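You operate a simulated robot arm through the tools that you are given. There is no shell and no other tool. Be economical: measure what you need, move in short steps, check, and stop when the job is done.

Carry out the task below with a simulated robot arm. There is one attempt and no reset: what you move stays moved.

Task
Put one of the lumps of mud from the dining table on the brown coaster.

The check looks at the end state, three seconds after you hand in, the way a careful person would. Anything else that was tipped, shoved, dropped, spilled or broken makes it a failure.

Robot
A 7-joint arm with a two-finger parallel gripper, fixed in place. Base frame: the origin is at the foot of the arm, x ahead of it, y to its left, z up; the work surface is at about z = 0. Readings come in m, degrees, newtons and seconds.
With the tool pointing down near the work surface it reaches from about 0.24 to 0.62 m from the base axis. Its first joint turns from -66.0 to 66.0 degrees. Payload 2.6 kg.
Tool frame: the origin (TCP) lies between the finger pads and is the grasp point; the fingertips stand 0.03 m ahead of it; z points along the fingers, y is the line along which they close. Largest opening 0.094 m; finger width 0.028, thickness 0.01; the body of the gripper, 0.05 by 0.096 m, starts 0.055 m behind the TCP.
Orientation is told as [roll, pitch, yaw] about the base's x, y, z axes, in that order, counted from this pose: with the fingers straight down and closing along the base's y, the tool's x points along the base's -x, its y along +y and its z along -z.

Tools
- The arm moves only by the tool apply_moves. Its arguments are lists of equal length, an entry for each row: "dr": the turn, a rotation vector about the tool's x, y, z in rad, a list of three; "offset": the shift along the tool's x, y, z in m, a list of three; "fingers": the finger opening in m, from 0 to 0.094. In form: {"dr": [[ax, ay, az], ...], "offset": [[tx, ty, tz], ...], "fingers": [fingers, ...]}. A call has 1 to 10 rows; each row is the pose to reach, as a shift and turn from the pose commanded when the call began, along the tool's axes at that moment. Rows are played at 5 a second. More than 0.05 m and 8.6 degrees between two rows, or a gripper value outside its range, and nothing of the call is played. Where a pose cannot be reached the arm comes as near as it can. A force on the tool above 40 N (or 10 N above the force at the start of the call, whichever is more), or a blocked arm, ends the call early, and 0.2 s more pass. The fingers move at their own pace (about 0.072 m/s each) and stop on an object; they squeeze with about 40 N. The grip force told is the motor's: it shows also when the fingers shut on nothing. Time passes only in rows, and 0.2 s behind the last, so rows that repeat a pose let the fingers close. The reply holds the time, the measured pose of the TCP, the force on the tool along the base axes, the opening and the grip force, in the units named above and with some noise, and new pictures: "views" is both (left out), scene, wrist or none.
- Cameras (640 x 400 px; columns grow to the right, rows downward): "scene" is fixed at [0.0448, 0.439, 0.5767]; the picture's right is [-0.77, -0.63, 0.00], its down [-0.27, 0.33, -0.91] and it looks along [0.57, -0.70, -0.42] (base axes); focal length 320 px, centre (320, 200). "wrist" rides on the gripper at [0.076, 0.014, -0.102] in the tool frame; the picture's right is [-0.18, 0.98, 0.00], its down [-0.75, -0.14, -0.64] and it looks along [-0.63, -0.12, 0.77] (tool axes); focal length 243 px, centre (320, 200). There is no depth. A picture from a camera that has moved, and an enlarged one, comes with that camera's place and axes in the base frame and with its lens. The place of the scene camera against the robot may be out by one fixed shift of up to 0.012 m in any direction.
- inspect(camera, box): a new picture of the part [left, top, right, bottom] of that camera's present view, enlarged. The clock stands still meanwhile.
- hand_in(): hands the job in; it is judged then, once.

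Work in short steps. Places have to be worked out from the pictures, the camera data and where the tool is seen: move nearer, look again, correct. Check each grasp and each placing, and mend what went wrong. You have 90 turns and 170 pictures in all, those below and enlarged ones among them. Open the gripper and draw the arm clear of the work before you hand the job in, unless the task says otherwise; then end with one line.

The tools are called after "Request:" as name(argument=value, ...) on one line, values as JSON. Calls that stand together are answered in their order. apply_moves: Moves the arm, as the interface text tells. Its arguments: {"type":"object","properties":{"dr":{"type":"array"},"offset":{"type":"array"},"fingers":{"type":"array"},"views":{"type":"string","enum":["both","scene","wrist","none"]}},"required":["dr","offset","fingers"]} The other tools are called the same way: inspect (camera, box) takes an enlarged picture of a part of a camera's view; hand_in () hands the job in.

At the start:

```text
t: 0.0
ee_pos: [0.4119, -0.1137, 0.2638]
orientation: [0.0, 0.0, -0.1]
ft_force: [0.8, -0.6, -0.1]
width: 0.094
finger_force: 0.0
```

scene: 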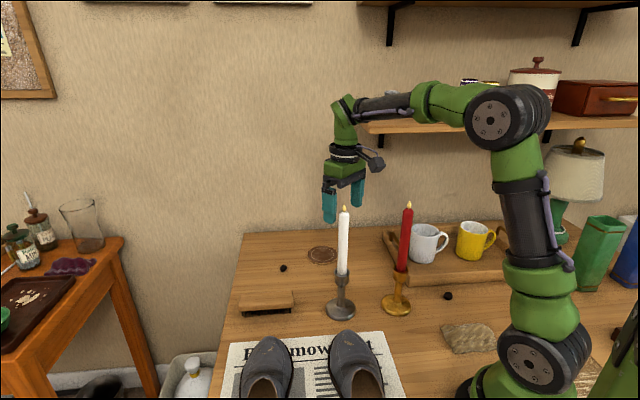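
wrist: 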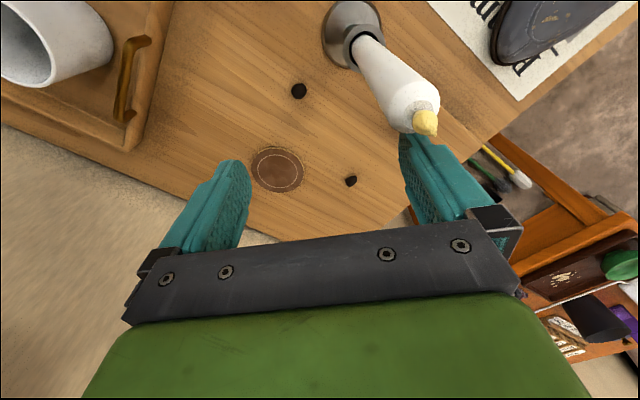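

The coaster looks to be near (0.55, -0.22), with dark lumps near (0.59, -0.09), (0.43, -0.15) and (0.20, -0.26). I'll zoom in to see what they are.

Request:
inspect(camera="wrist", box=[240, 60, 400, 220])

Request:
inspect(camera="scene", box=[220, 220, 480, 382])

```text
2.50 times, centred on (320, 140) of wrist
camera zoom: at [0.3351, -0.1005, 0.3673], right [0.18, 0.98, 0.0], down [0.75, -0.14, 0.64], along [0.63, -0.12, -0.77], focal length 606 px, centre (320, 350)
```

zoom: 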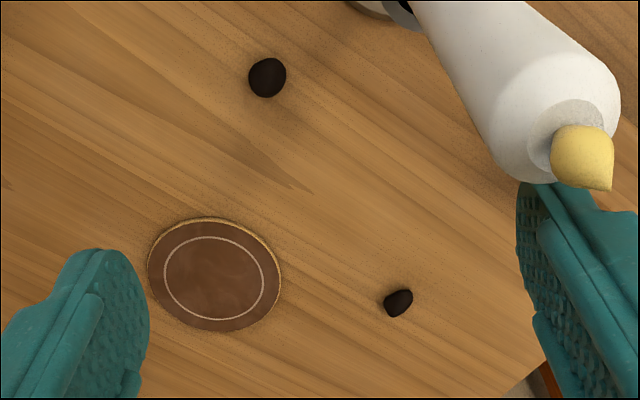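

```text
2.46 times, centred on (350, 301) of scene
camera zoom: at [0.0448, 0.439, 0.5767], right [-0.77, -0.63, 0.0], down [-0.27, 0.33, -0.91], along [0.57, -0.7, -0.42], focal length 789 px, centre (246, -49)
```

zoom: 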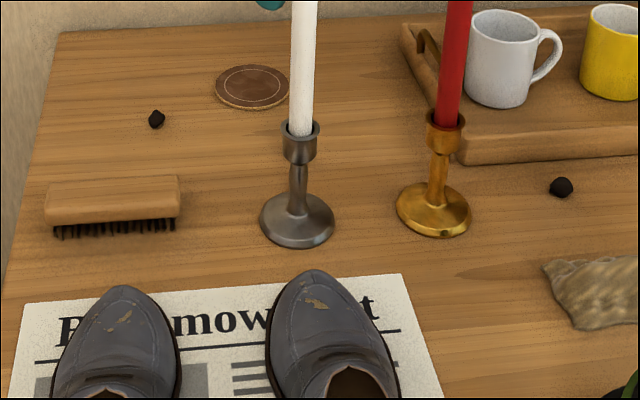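

The three lumps look alike. The middle one, near (0.43, -0.148), sits between the candles and is the easiest to carry to the coaster. The white candle's top is right next to the +y finger, so first I'll move away from it at this height, narrow the fingers, and look again.

Request:
apply_moves(dr=[[0, 0, 0], [0, 0, 0], [0, 0, 0]], offset=[[-0.012, -0.017, 0], [-0.018, -0.034, 0], [-0.018, -0.034, 0]], fingers=[0.08, 0.06, 0.05])

```text
t: 0.8
ee_pos: [0.4293, -0.1493, 0.2657]
orientation: [0.0, 0.0, 0.0]
ft_force: [-0.9, -0.5, -0.1]
width: 0.05
finger_force: 0.1
camera wrist: at [0.3537, -0.1358, 0.3673], right [0.18, 0.98, 0.0], down [0.75, -0.14, 0.64], along [0.63, -0.12, -0.77], focal length 243 px, centre (320, 200)
```

scene: 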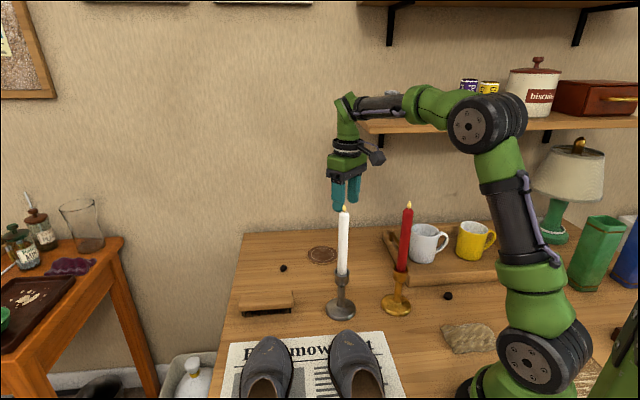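
wrist: 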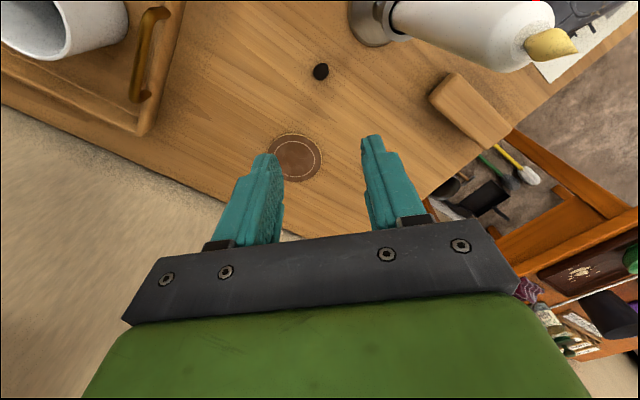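

The lump is almost directly below at about (0.428, -0.150), and the white candle tip is at about (0.379, -0.063, 0.278). I'll go down part way and check the clearance to the candles.

Request:
apply_moves(dr=[[0, 0, 0], [0, 0, 0], [0, 0, 0], [0, 0, 0]], offset=[[0, 0, 0.025], [0, 0, 0.05], [0, 0, 0.075], [0, 0, 0.1]], fingers=[0.05, 0.05, 0.05, 0.05])

```text
t: 1.8
ee_pos: [0.432, -0.147, 0.1634]
orientation: [0.0, -0.1, 0.0]
ft_force: [-0.6, -0.2, -0.8]
width: 0.0501
finger_force: 0.0
camera wrist: at [0.3555, -0.135, 0.2667], right [0.18, 0.98, 0.0], down [0.75, -0.14, 0.64], along [0.63, -0.12, -0.77], focal length 243 px, centre (320, 200)
```

scene: 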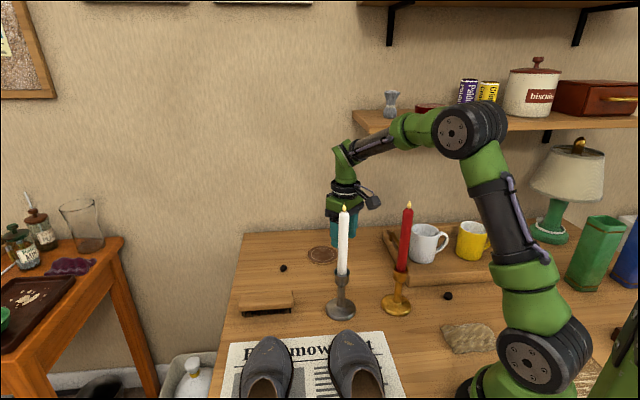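
wrist: 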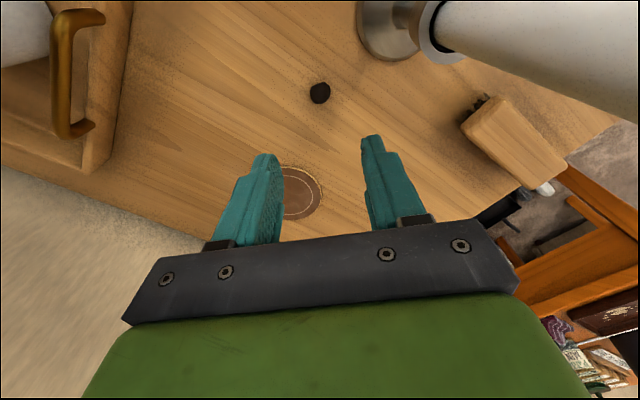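

It's clear of both candles and still lined up over the lump at about (0.429, -0.149). I'll continue down to z of about 0.07.

Request:
apply_moves(dr=[[0, 0, 0], [0, 0, 0], [0, 0, 0], [0, 0, 0]], offset=[[0.001, 0, 0.025], [0.002, 0, 0.05], [0.002, 0, 0.075], [0.002, 0, 0.09]], fingers=[0.05, 0.05, 0.05, 0.05])

```text
t: 2.8
ee_pos: [0.4315, -0.1483, 0.0756]
orientation: [0.1, 0.1, 0.0]
ft_force: [-0.5, -0.3, 0.0]
width: 0.0503
finger_force: 0.1
camera wrist: at [0.3536, -0.1351, 0.1777], right [0.18, 0.98, 0.0], down [0.75, -0.14, 0.64], along [0.63, -0.12, -0.77], focal length 243 px, centre (320, 200)
```

scene: 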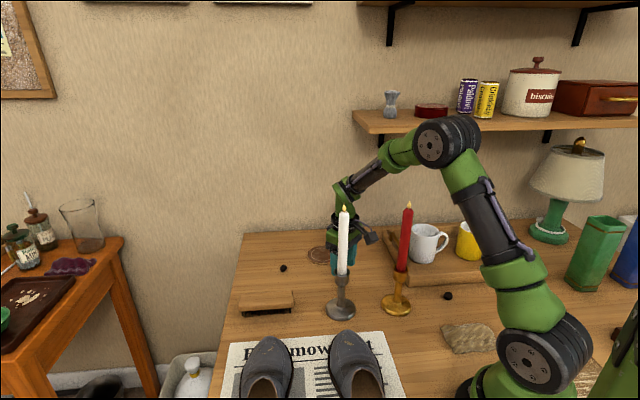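
wrist: 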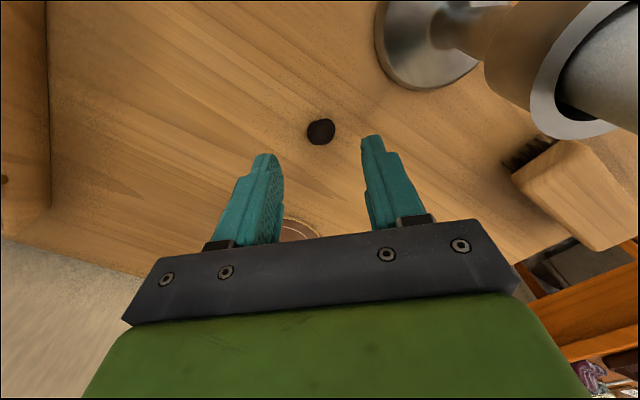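

The lump is at (0.428, -0.149) and the TCP is over it. I'll go down to z of about 0.036 and close on it.

Request:
apply_moves(dr=[[0, 0, 0], [0, 0, 0], [0, 0, 0], [0, 0, 0]], offset=[[0.001, 0, 0.015], [0.001, 0, 0.03], [0.001, 0, 0.039], [0.001, 0, 0.039]], fingers=[0.05, 0.05, 0.05, 0.05])

```text
t: 3.8
ee_pos: [0.4267, -0.1484, 0.0361]
orientation: [0.0, 0.1, -0.1]
ft_force: [-0.3, 0.6, -0.7]
width: 0.05
finger_force: 0.1
camera wrist: at [0.3504, -0.1349, 0.1381], right [0.18, 0.98, 0.0], down [0.75, -0.14, 0.64], along [0.63, -0.12, -0.77], focal length 243 px, centre (320, 200)
```

scene: 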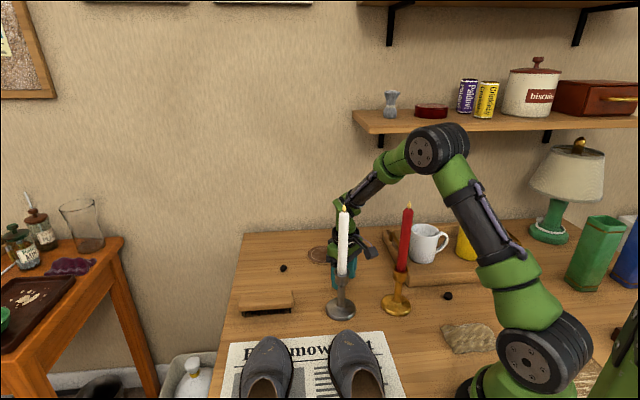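
wrist: 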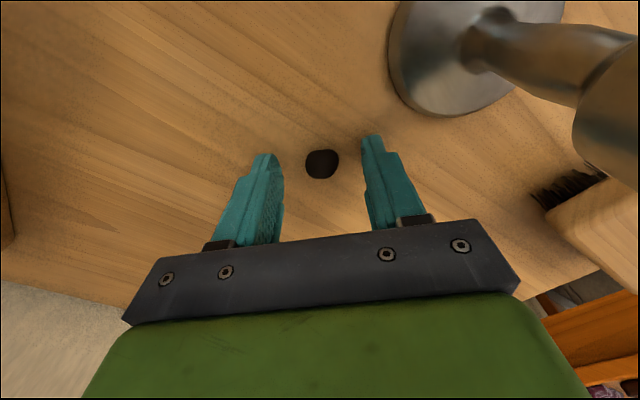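

The lump sits centred between the fingertips and is about 0.02 m wide. I'll close on it gently.

Request:
apply_moves(dr=[[0, 0, 0], [0, 0, 0], [0, 0, 0], [0, 0, 0]], offset=[[0, 0, 0.002], [0, 0, 0.002], [0, 0, 0.002], [0, 0, 0.002]], fingers=[0.035, 0.022, 0.012, 0.012], views="wrist")

```text
t: 4.8
ee_pos: [0.428, -0.1473, 0.034]
orientation: [0.0, 0.0, 0.0]
ft_force: [0.5, -0.1, -1.0]
width: 0.0157
finger_force: 40.3
camera wrist: at [0.3509, -0.1344, 0.136], right [0.18, 0.98, 0.0], down [0.75, -0.14, 0.64], along [0.63, -0.12, -0.77], focal length 243 px, centre (320, 200)
```

wrist: 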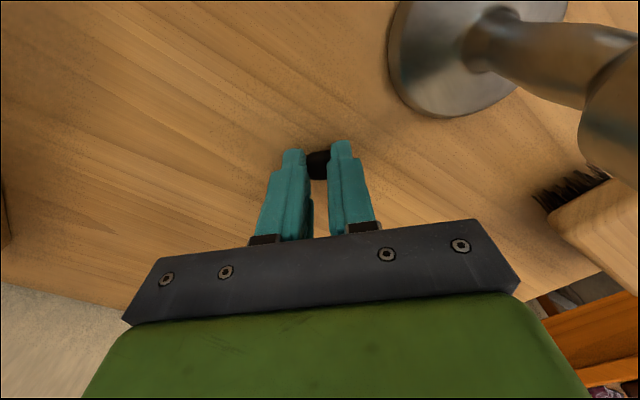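

It's gripped: width 0.0157 at 40 N. I'll lift straight up 0.12 m.

Request:
apply_moves(dr=[[0, 0, 0], [0, 0, 0], [0, 0, 0], [0, 0, 0]], offset=[[0, 0, -0.03], [0, 0, -0.06], [0, 0, -0.09], [0, 0, -0.12]], fingers=[0.012, 0.012, 0.012, 0.012])

```text
t: 5.8
ee_pos: [0.4262, -0.1464, 0.1524]
orientation: [0.0, 0.0, 0.0]
ft_force: [0.0, 1.2, -0.3]
width: 0.0146
finger_force: 39.5
camera wrist: at [0.3495, -0.1341, 0.2548], right [0.18, 0.98, 0.0], down [0.75, -0.14, 0.64], along [0.63, -0.12, -0.77], focal length 243 px, centre (320, 200)
```

scene: 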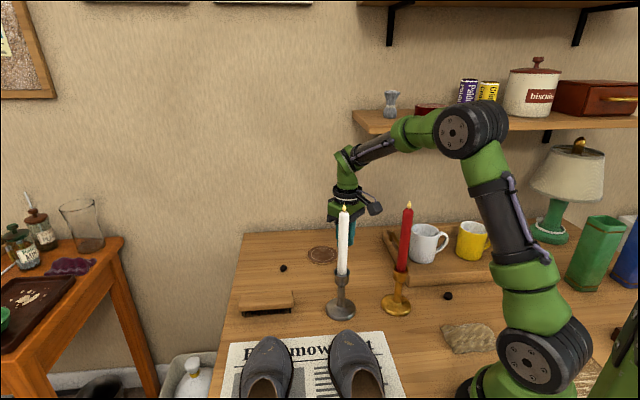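
wrist: 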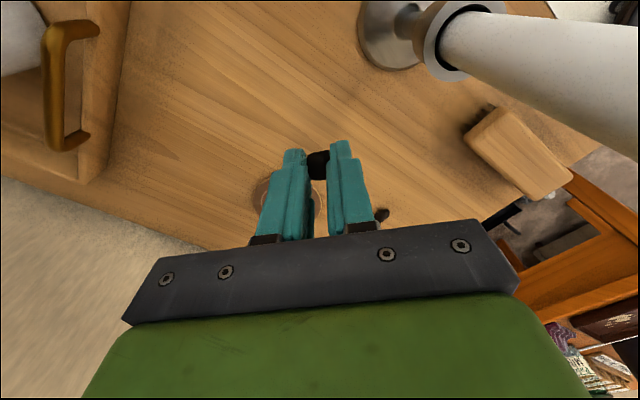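

The lump is held. I'll carry it toward the coaster near (0.55, -0.214), staying at this height and watching the forearm against the red candle.

Request:
apply_moves(dr=[[0, 0, 0], [0, 0, 0], [0, 0, 0], [0, 0, 0], [0, 0, 0], [0, 0, 0]], offset=[[-0.02, -0.011, 0], [-0.045, -0.025, 0], [-0.07, -0.038, 0], [-0.095, -0.052, 0], [-0.115, -0.063, 0], [-0.122, -0.067, 0]], fingers=[0.012, 0.012, 0.012, 0.012, 0.012, 0.012])

```text
t: 7.2
ee_pos: [0.5484, -0.2139, 0.1526]
orientation: [0.0, 0.0, 0.1]
ft_force: [-1.6, -0.4, -0.8]
width: 0.0145
finger_force: 40.1
camera wrist: at [0.4728, -0.2007, 0.2553], right [0.18, 0.98, 0.0], down [0.75, -0.14, 0.64], along [0.63, -0.12, -0.77], focal length 243 px, centre (320, 200)
```

scene: 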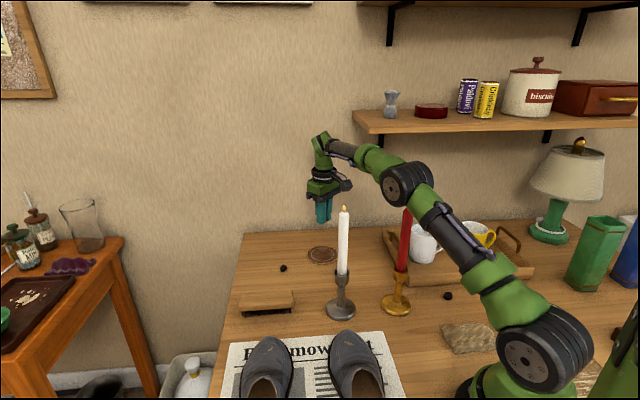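
wrist: 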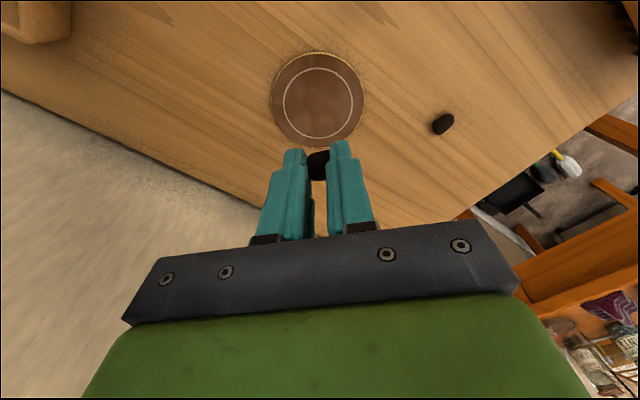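

The elbow is now only a few centimetres above and beside the red candle's tip, and going straight down would lower it further. Tilting the tool so the fingers point outward will raise the elbow. First I'll yaw the tool about -31° at this height so the tilt runs along the arm's line.

Request:
apply_moves(dr=[[0, 0, 0.135], [0, 0, 0.27], [0, 0, 0.405], [0, 0, 0.54], [0, 0, 0.54]], offset=[[0, 0, 0], [0, 0, 0], [0, 0, 0], [-0.0015, -0.0025, 0], [-0.0015, -0.0025, 0]], fingers=[0.012, 0.012, 0.012, 0.012, 0.012])

```text
t: 8.4
ee_pos: [0.5507, -0.2154, 0.1532]
orientation: [0.0, 0.0, -31.0]
ft_force: [-0.6, 0.6, -0.1]
width: 0.0155
finger_force: 8.4
camera wrist: at [0.492, -0.1661, 0.2555], right [0.66, 0.75, 0.0], down [0.57, -0.51, 0.64], along [0.48, -0.43, -0.77], focal length 243 px, centre (320, 200)
```

scene: 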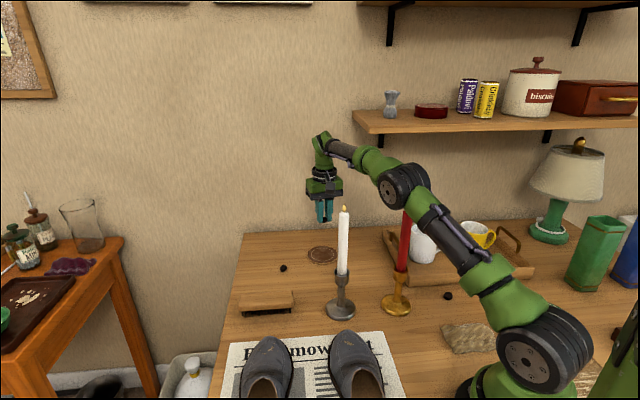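
wrist: 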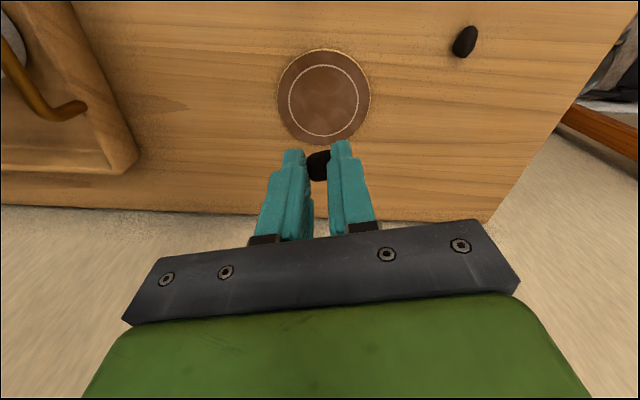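

The lump is still between the fingertips, but the grip reading dropped to 8 N. I'll command a tighter grip and tilt about tool -y by 0.36 rad, holding the TCP in place.

Request:
apply_moves(dr=[[0, 0, 0], [0, -0.12, 0], [0, -0.24, 0], [0, -0.36, 0], [0, -0.36, 0]], offset=[[0, 0, 0], [0, 0, 0], [0, 0, 0], [0, 0, 0], [0, 0, 0]], fingers=[0.006, 0.006, 0.006, 0.006, 0.006])

```text
t: 9.6
ee_pos: [0.5509, -0.2165, 0.154]
orientation: [0.1, -20.7, -30.8]
ft_force: [-0.1, 0.3, 0.3]
width: 0.0129
finger_force: 40.2
camera wrist: at [0.4655, -0.1502, 0.2224], right [0.65, 0.75, 0.07], down [0.34, -0.37, 0.87], along [0.68, -0.54, -0.49], focal length 243 px, centre (320, 200)
```

scene: 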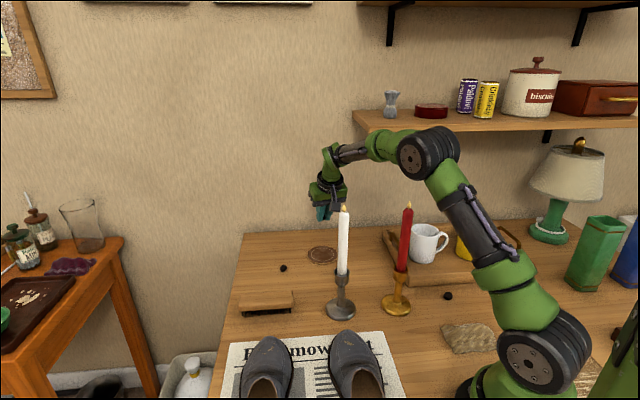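
wrist: 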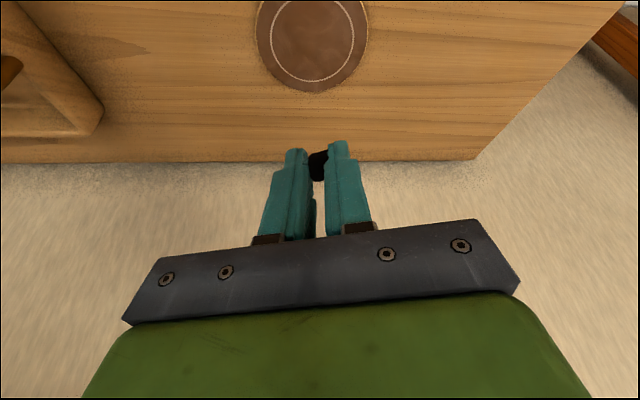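

The elbow is now well above the red candle. The lump hangs about 9 mm outward of the TCP, so I'll aim the TCP at (0.544, -0.2115) and go down 0.06 m first.

Request:
apply_moves(dr=[[0, 0, 0], [0, 0, 0], [0, 0, 0], [0, 0, 0]], offset=[[0.0095, 0, 0.0178], [0.019, 0, 0.0355], [0.0286, 0, 0.0533], [0.0286, 0, 0.0533]], fingers=[0.006, 0.006, 0.006, 0.006])

```text
t: 10.6
ee_pos: [0.5445, -0.2144, 0.0958]
orientation: [0.0, -20.5, -30.8]
ft_force: [-0.5, 0.0, -0.1]
width: 0.0125
finger_force: 39.6
camera wrist: at [0.4596, -0.1488, 0.1634], right [0.65, 0.75, 0.07], down [0.34, -0.37, 0.87], along [0.68, -0.54, -0.5], focal length 243 px, centre (320, 200)
```

scene: 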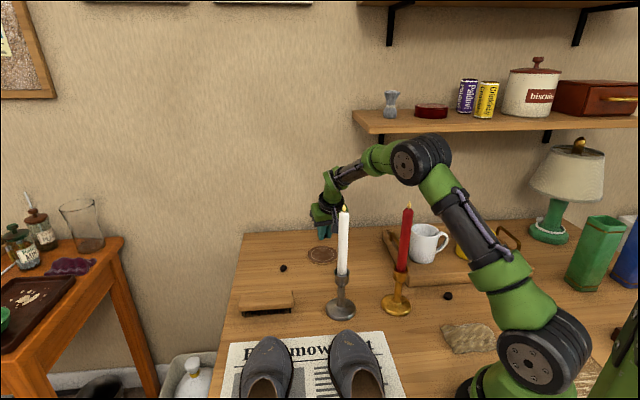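
wrist: 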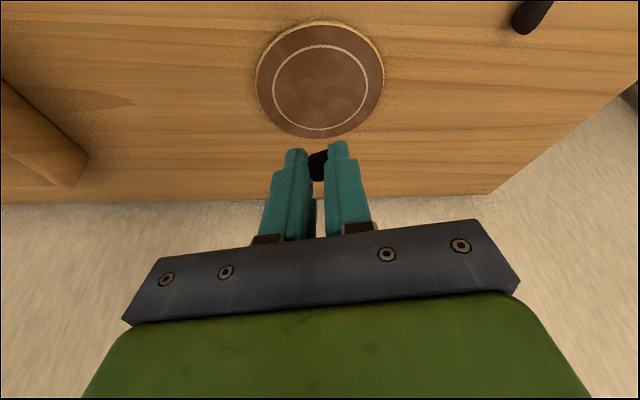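

Aim is close; the coaster centre is near (0.550, -0.213). I'll make a small lateral fix and go down another 0.04 m.

Request:
apply_moves(dr=[[0, 0, 0], [0, 0, 0], [0, 0, 0], [0, 0, 0]], offset=[[0.006, 0.001, 0.012], [0.012, 0.002, 0.024], [0.0169, 0.003, 0.0364], [0.0169, 0.003, 0.0364]], fingers=[0.006, 0.006, 0.006, 0.006])

```text
t: 11.6
ee_pos: [0.5432, -0.2081, 0.0548]
orientation: [0.1, -20.6, -30.9]
ft_force: [0.8, 0.7, 0.5]
width: 0.013
finger_force: 39.5
camera wrist: at [0.4573, -0.1423, 0.1234], right [0.65, 0.75, 0.07], down [0.34, -0.37, 0.87], along [0.68, -0.54, -0.5], focal length 243 px, centre (320, 200)
```

scene: 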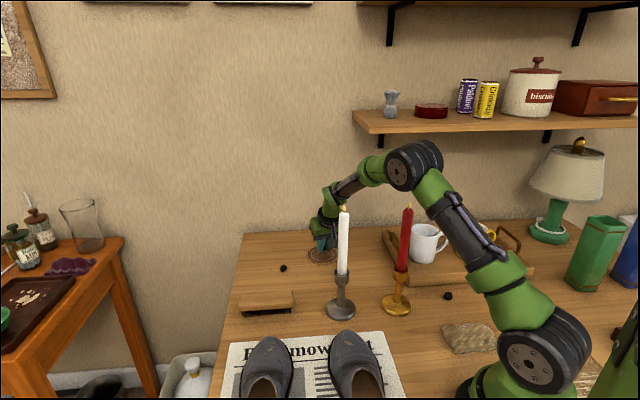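
wrist: 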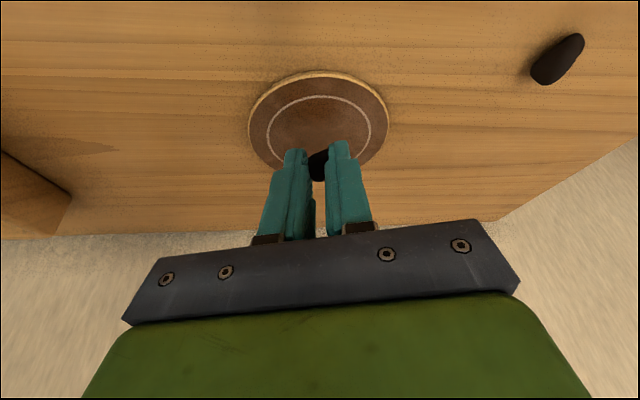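

The lump is over the coaster to within a few millimetres. I'll do the last 1.1 cm down.

Request:
apply_moves(dr=[[0, 0, 0], [0, 0, 0], [0, 0, 0]], offset=[[0.004, 0, 0.005], [0.0068, 0, 0.0097], [0.0068, 0, 0.0097]], fingers=[0.006, 0.006, 0.006])

Request:
inspect(camera="wrist", box=[240, 80, 400, 220])

Request:
inspect(camera="scene", box=[270, 200, 370, 280])

```text
t: 12.4
ee_pos: [0.5395, -0.2061, 0.0415]
orientation: [0.0, -20.6, -30.9]
ft_force: [0.8, 0.1, 0.8]
width: 0.0131
finger_force: 39.9
camera wrist: at [0.4554, -0.1405, 0.1123], right [0.65, 0.76, 0.06], down [0.34, -0.37, 0.87], along [0.68, -0.54, -0.5], focal length 243 px, centre (320, 200)
```

scene: 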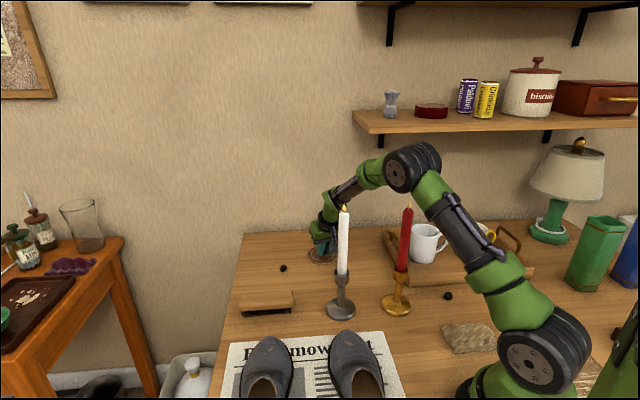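
wrist: 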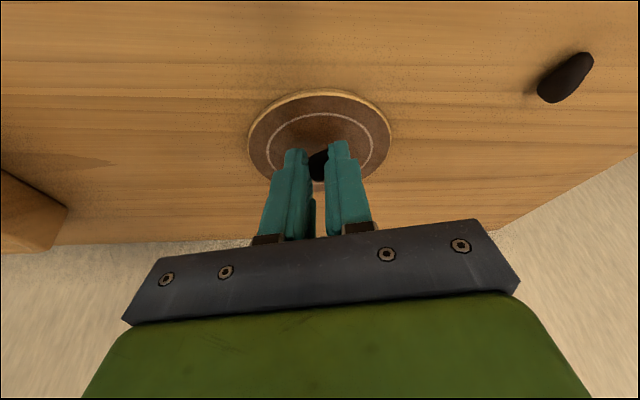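

```text
2.86 times, centred on (320, 150) of wrist
camera zoom: at [0.4554, -0.1405, 0.1123], right [0.65, 0.76, 0.06], down [0.34, -0.37, 0.87], along [0.68, -0.54, -0.5], focal length 693 px, centre (320, 343)
```

zoom: 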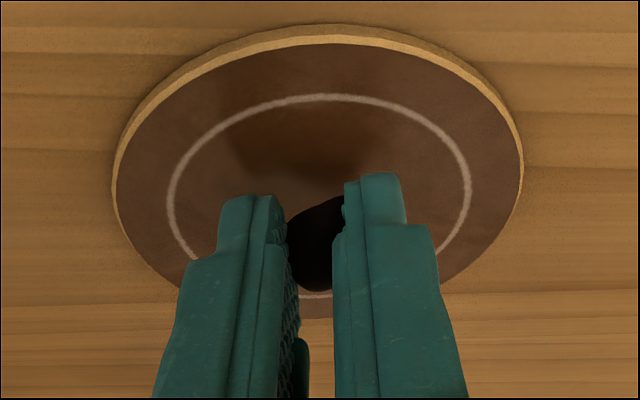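

```text
5.00 times, centred on (320, 240) of scene
camera zoom: at [0.0448, 0.439, 0.5767], right [-0.77, -0.63, 0.0], down [-0.27, 0.33, -0.91], along [0.57, -0.7, -0.42], focal length 1602 px, centre (320, 0)
```

zoom: 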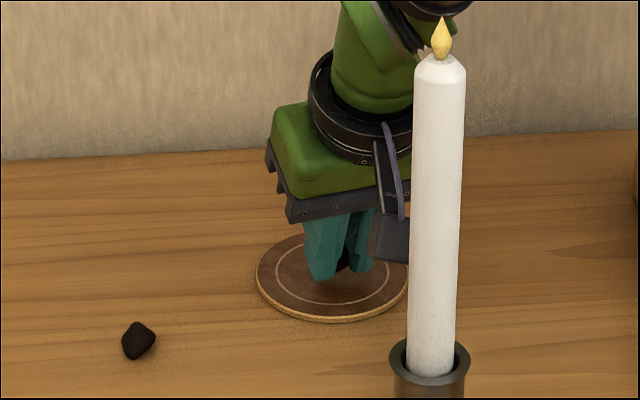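

It's centred on the coaster, with the fingertips a few mm above it. I'll lower 4 mm more and then open slowly.

Request:
apply_moves(dr=[[0, 0, 0], [0, 0, 0], [0, 0, 0], [0, 0, 0], [0, 0, 0], [0, 0, 0], [0, 0, 0], [0, 0, 0]], offset=[[0.0007, 0, 0.0018], [0.0014, 0, 0.0037], [0.0014, 0, 0.0037], [0.0014, 0, 0.0037], [0.0014, 0, 0.0037], [0.0014, 0, 0.0037], [0.0014, 0, 0.0037], [0.0014, 0, 0.0037]], fingers=[0.006, 0.006, 0.012, 0.016, 0.02, 0.026, 0.032, 0.036])

Request:
inspect(camera="wrist", box=[240, 80, 400, 220])

```text
t: 14.2
ee_pos: [0.5395, -0.2071, 0.0394]
orientation: [0.0, -20.6, -31.0]
ft_force: [0.5, -0.9, 0.3]
width: 0.036
finger_force: 0.1
camera wrist: at [0.4546, -0.141, 0.1083], right [0.65, 0.76, 0.06], down [0.34, -0.37, 0.87], along [0.68, -0.54, -0.5], focal length 243 px, centre (320, 200)
```

scene: 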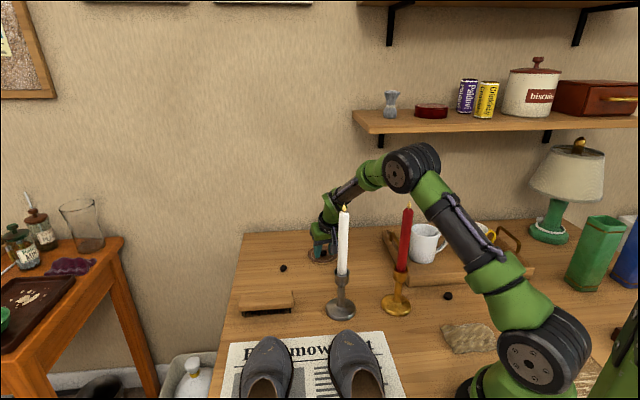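
wrist: 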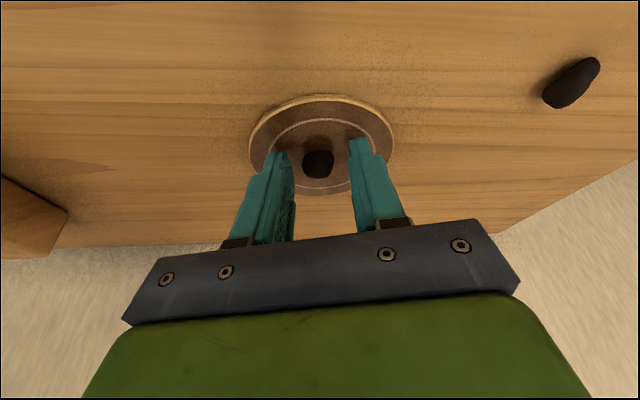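

```text
2.86 times, centred on (320, 150) of wrist
camera zoom: at [0.4546, -0.141, 0.1083], right [0.65, 0.76, 0.06], down [0.34, -0.37, 0.87], along [0.68, -0.54, -0.5], focal length 693 px, centre (320, 343)
```

zoom: 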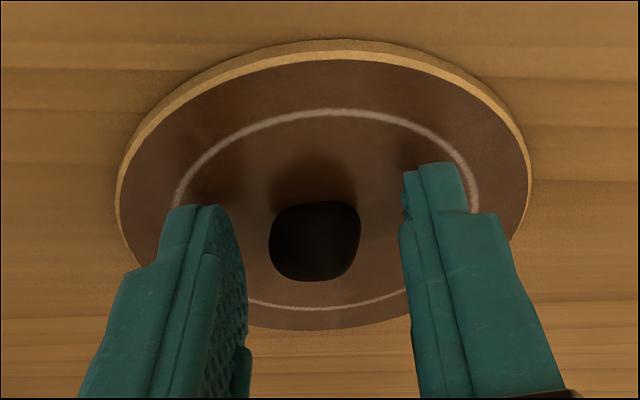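

The lump is released and resting on the coaster between the open fingers. I'll withdraw straight up.

Request:
apply_moves(dr=[[0, 0, 0], [0, 0, 0], [0, 0, 0], [0, 0, 0], [0, 0, 0], [0, 0, 0]], offset=[[-0.0035, 0, -0.0094], [-0.0106, 0, -0.028], [-0.0212, 0, -0.056], [-0.0318, 0, -0.084], [-0.0424, 0, -0.112], [-0.053, 0, -0.14]], fingers=[0.036, 0.036, 0.036, 0.036, 0.036, 0.036])

Request:
inspect(camera="scene", box=[220, 200, 480, 362])

```text
t: 15.6
ee_pos: [0.5409, -0.2075, 0.1873]
orientation: [0.0, -20.6, -30.9]
ft_force: [0.2, -0.1, 0.2]
width: 0.036
finger_force: 0.1
camera wrist: at [0.4552, -0.1412, 0.257], right [0.65, 0.76, 0.06], down [0.34, -0.37, 0.87], along [0.68, -0.54, -0.5], focal length 243 px, centre (320, 200)
```

scene: 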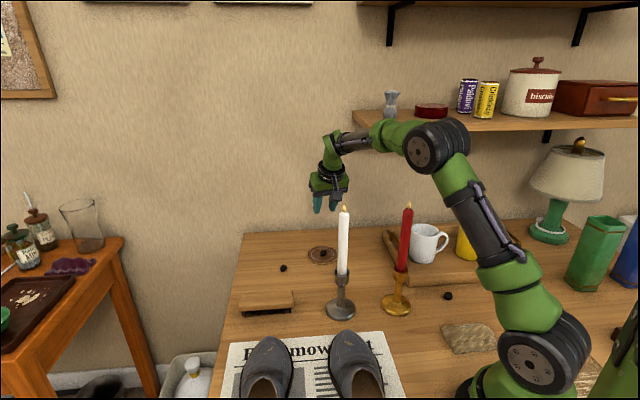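
wrist: 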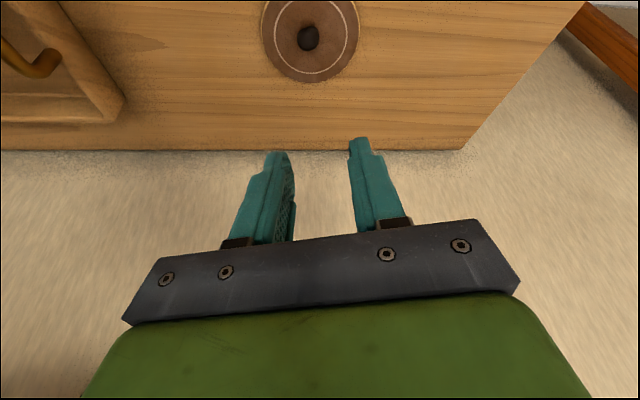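

```text
2.46 times, centred on (350, 281) of scene
camera zoom: at [0.0448, 0.439, 0.5767], right [-0.77, -0.63, 0.0], down [-0.27, 0.33, -0.91], along [0.57, -0.7, -0.42], focal length 789 px, centre (246, 1)
```

zoom: 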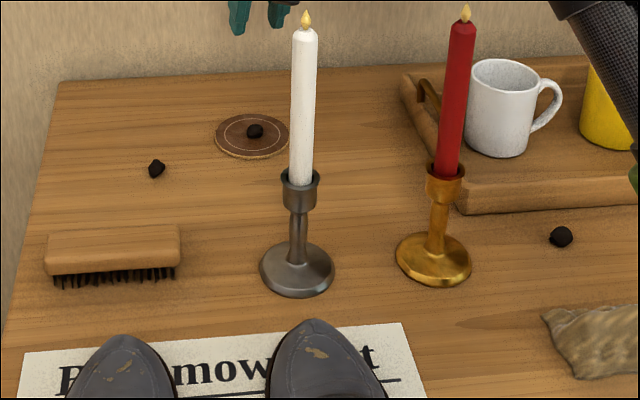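

The lump sits on the coaster, both candles and everything else are where they started, and the arm is clear, so I'm handing in.

Request:
hand_in()

```text
The job is handed in.
```

One lump of mud is on the brown coaster, nothing else was moved, and the arm is open and drawn clear.
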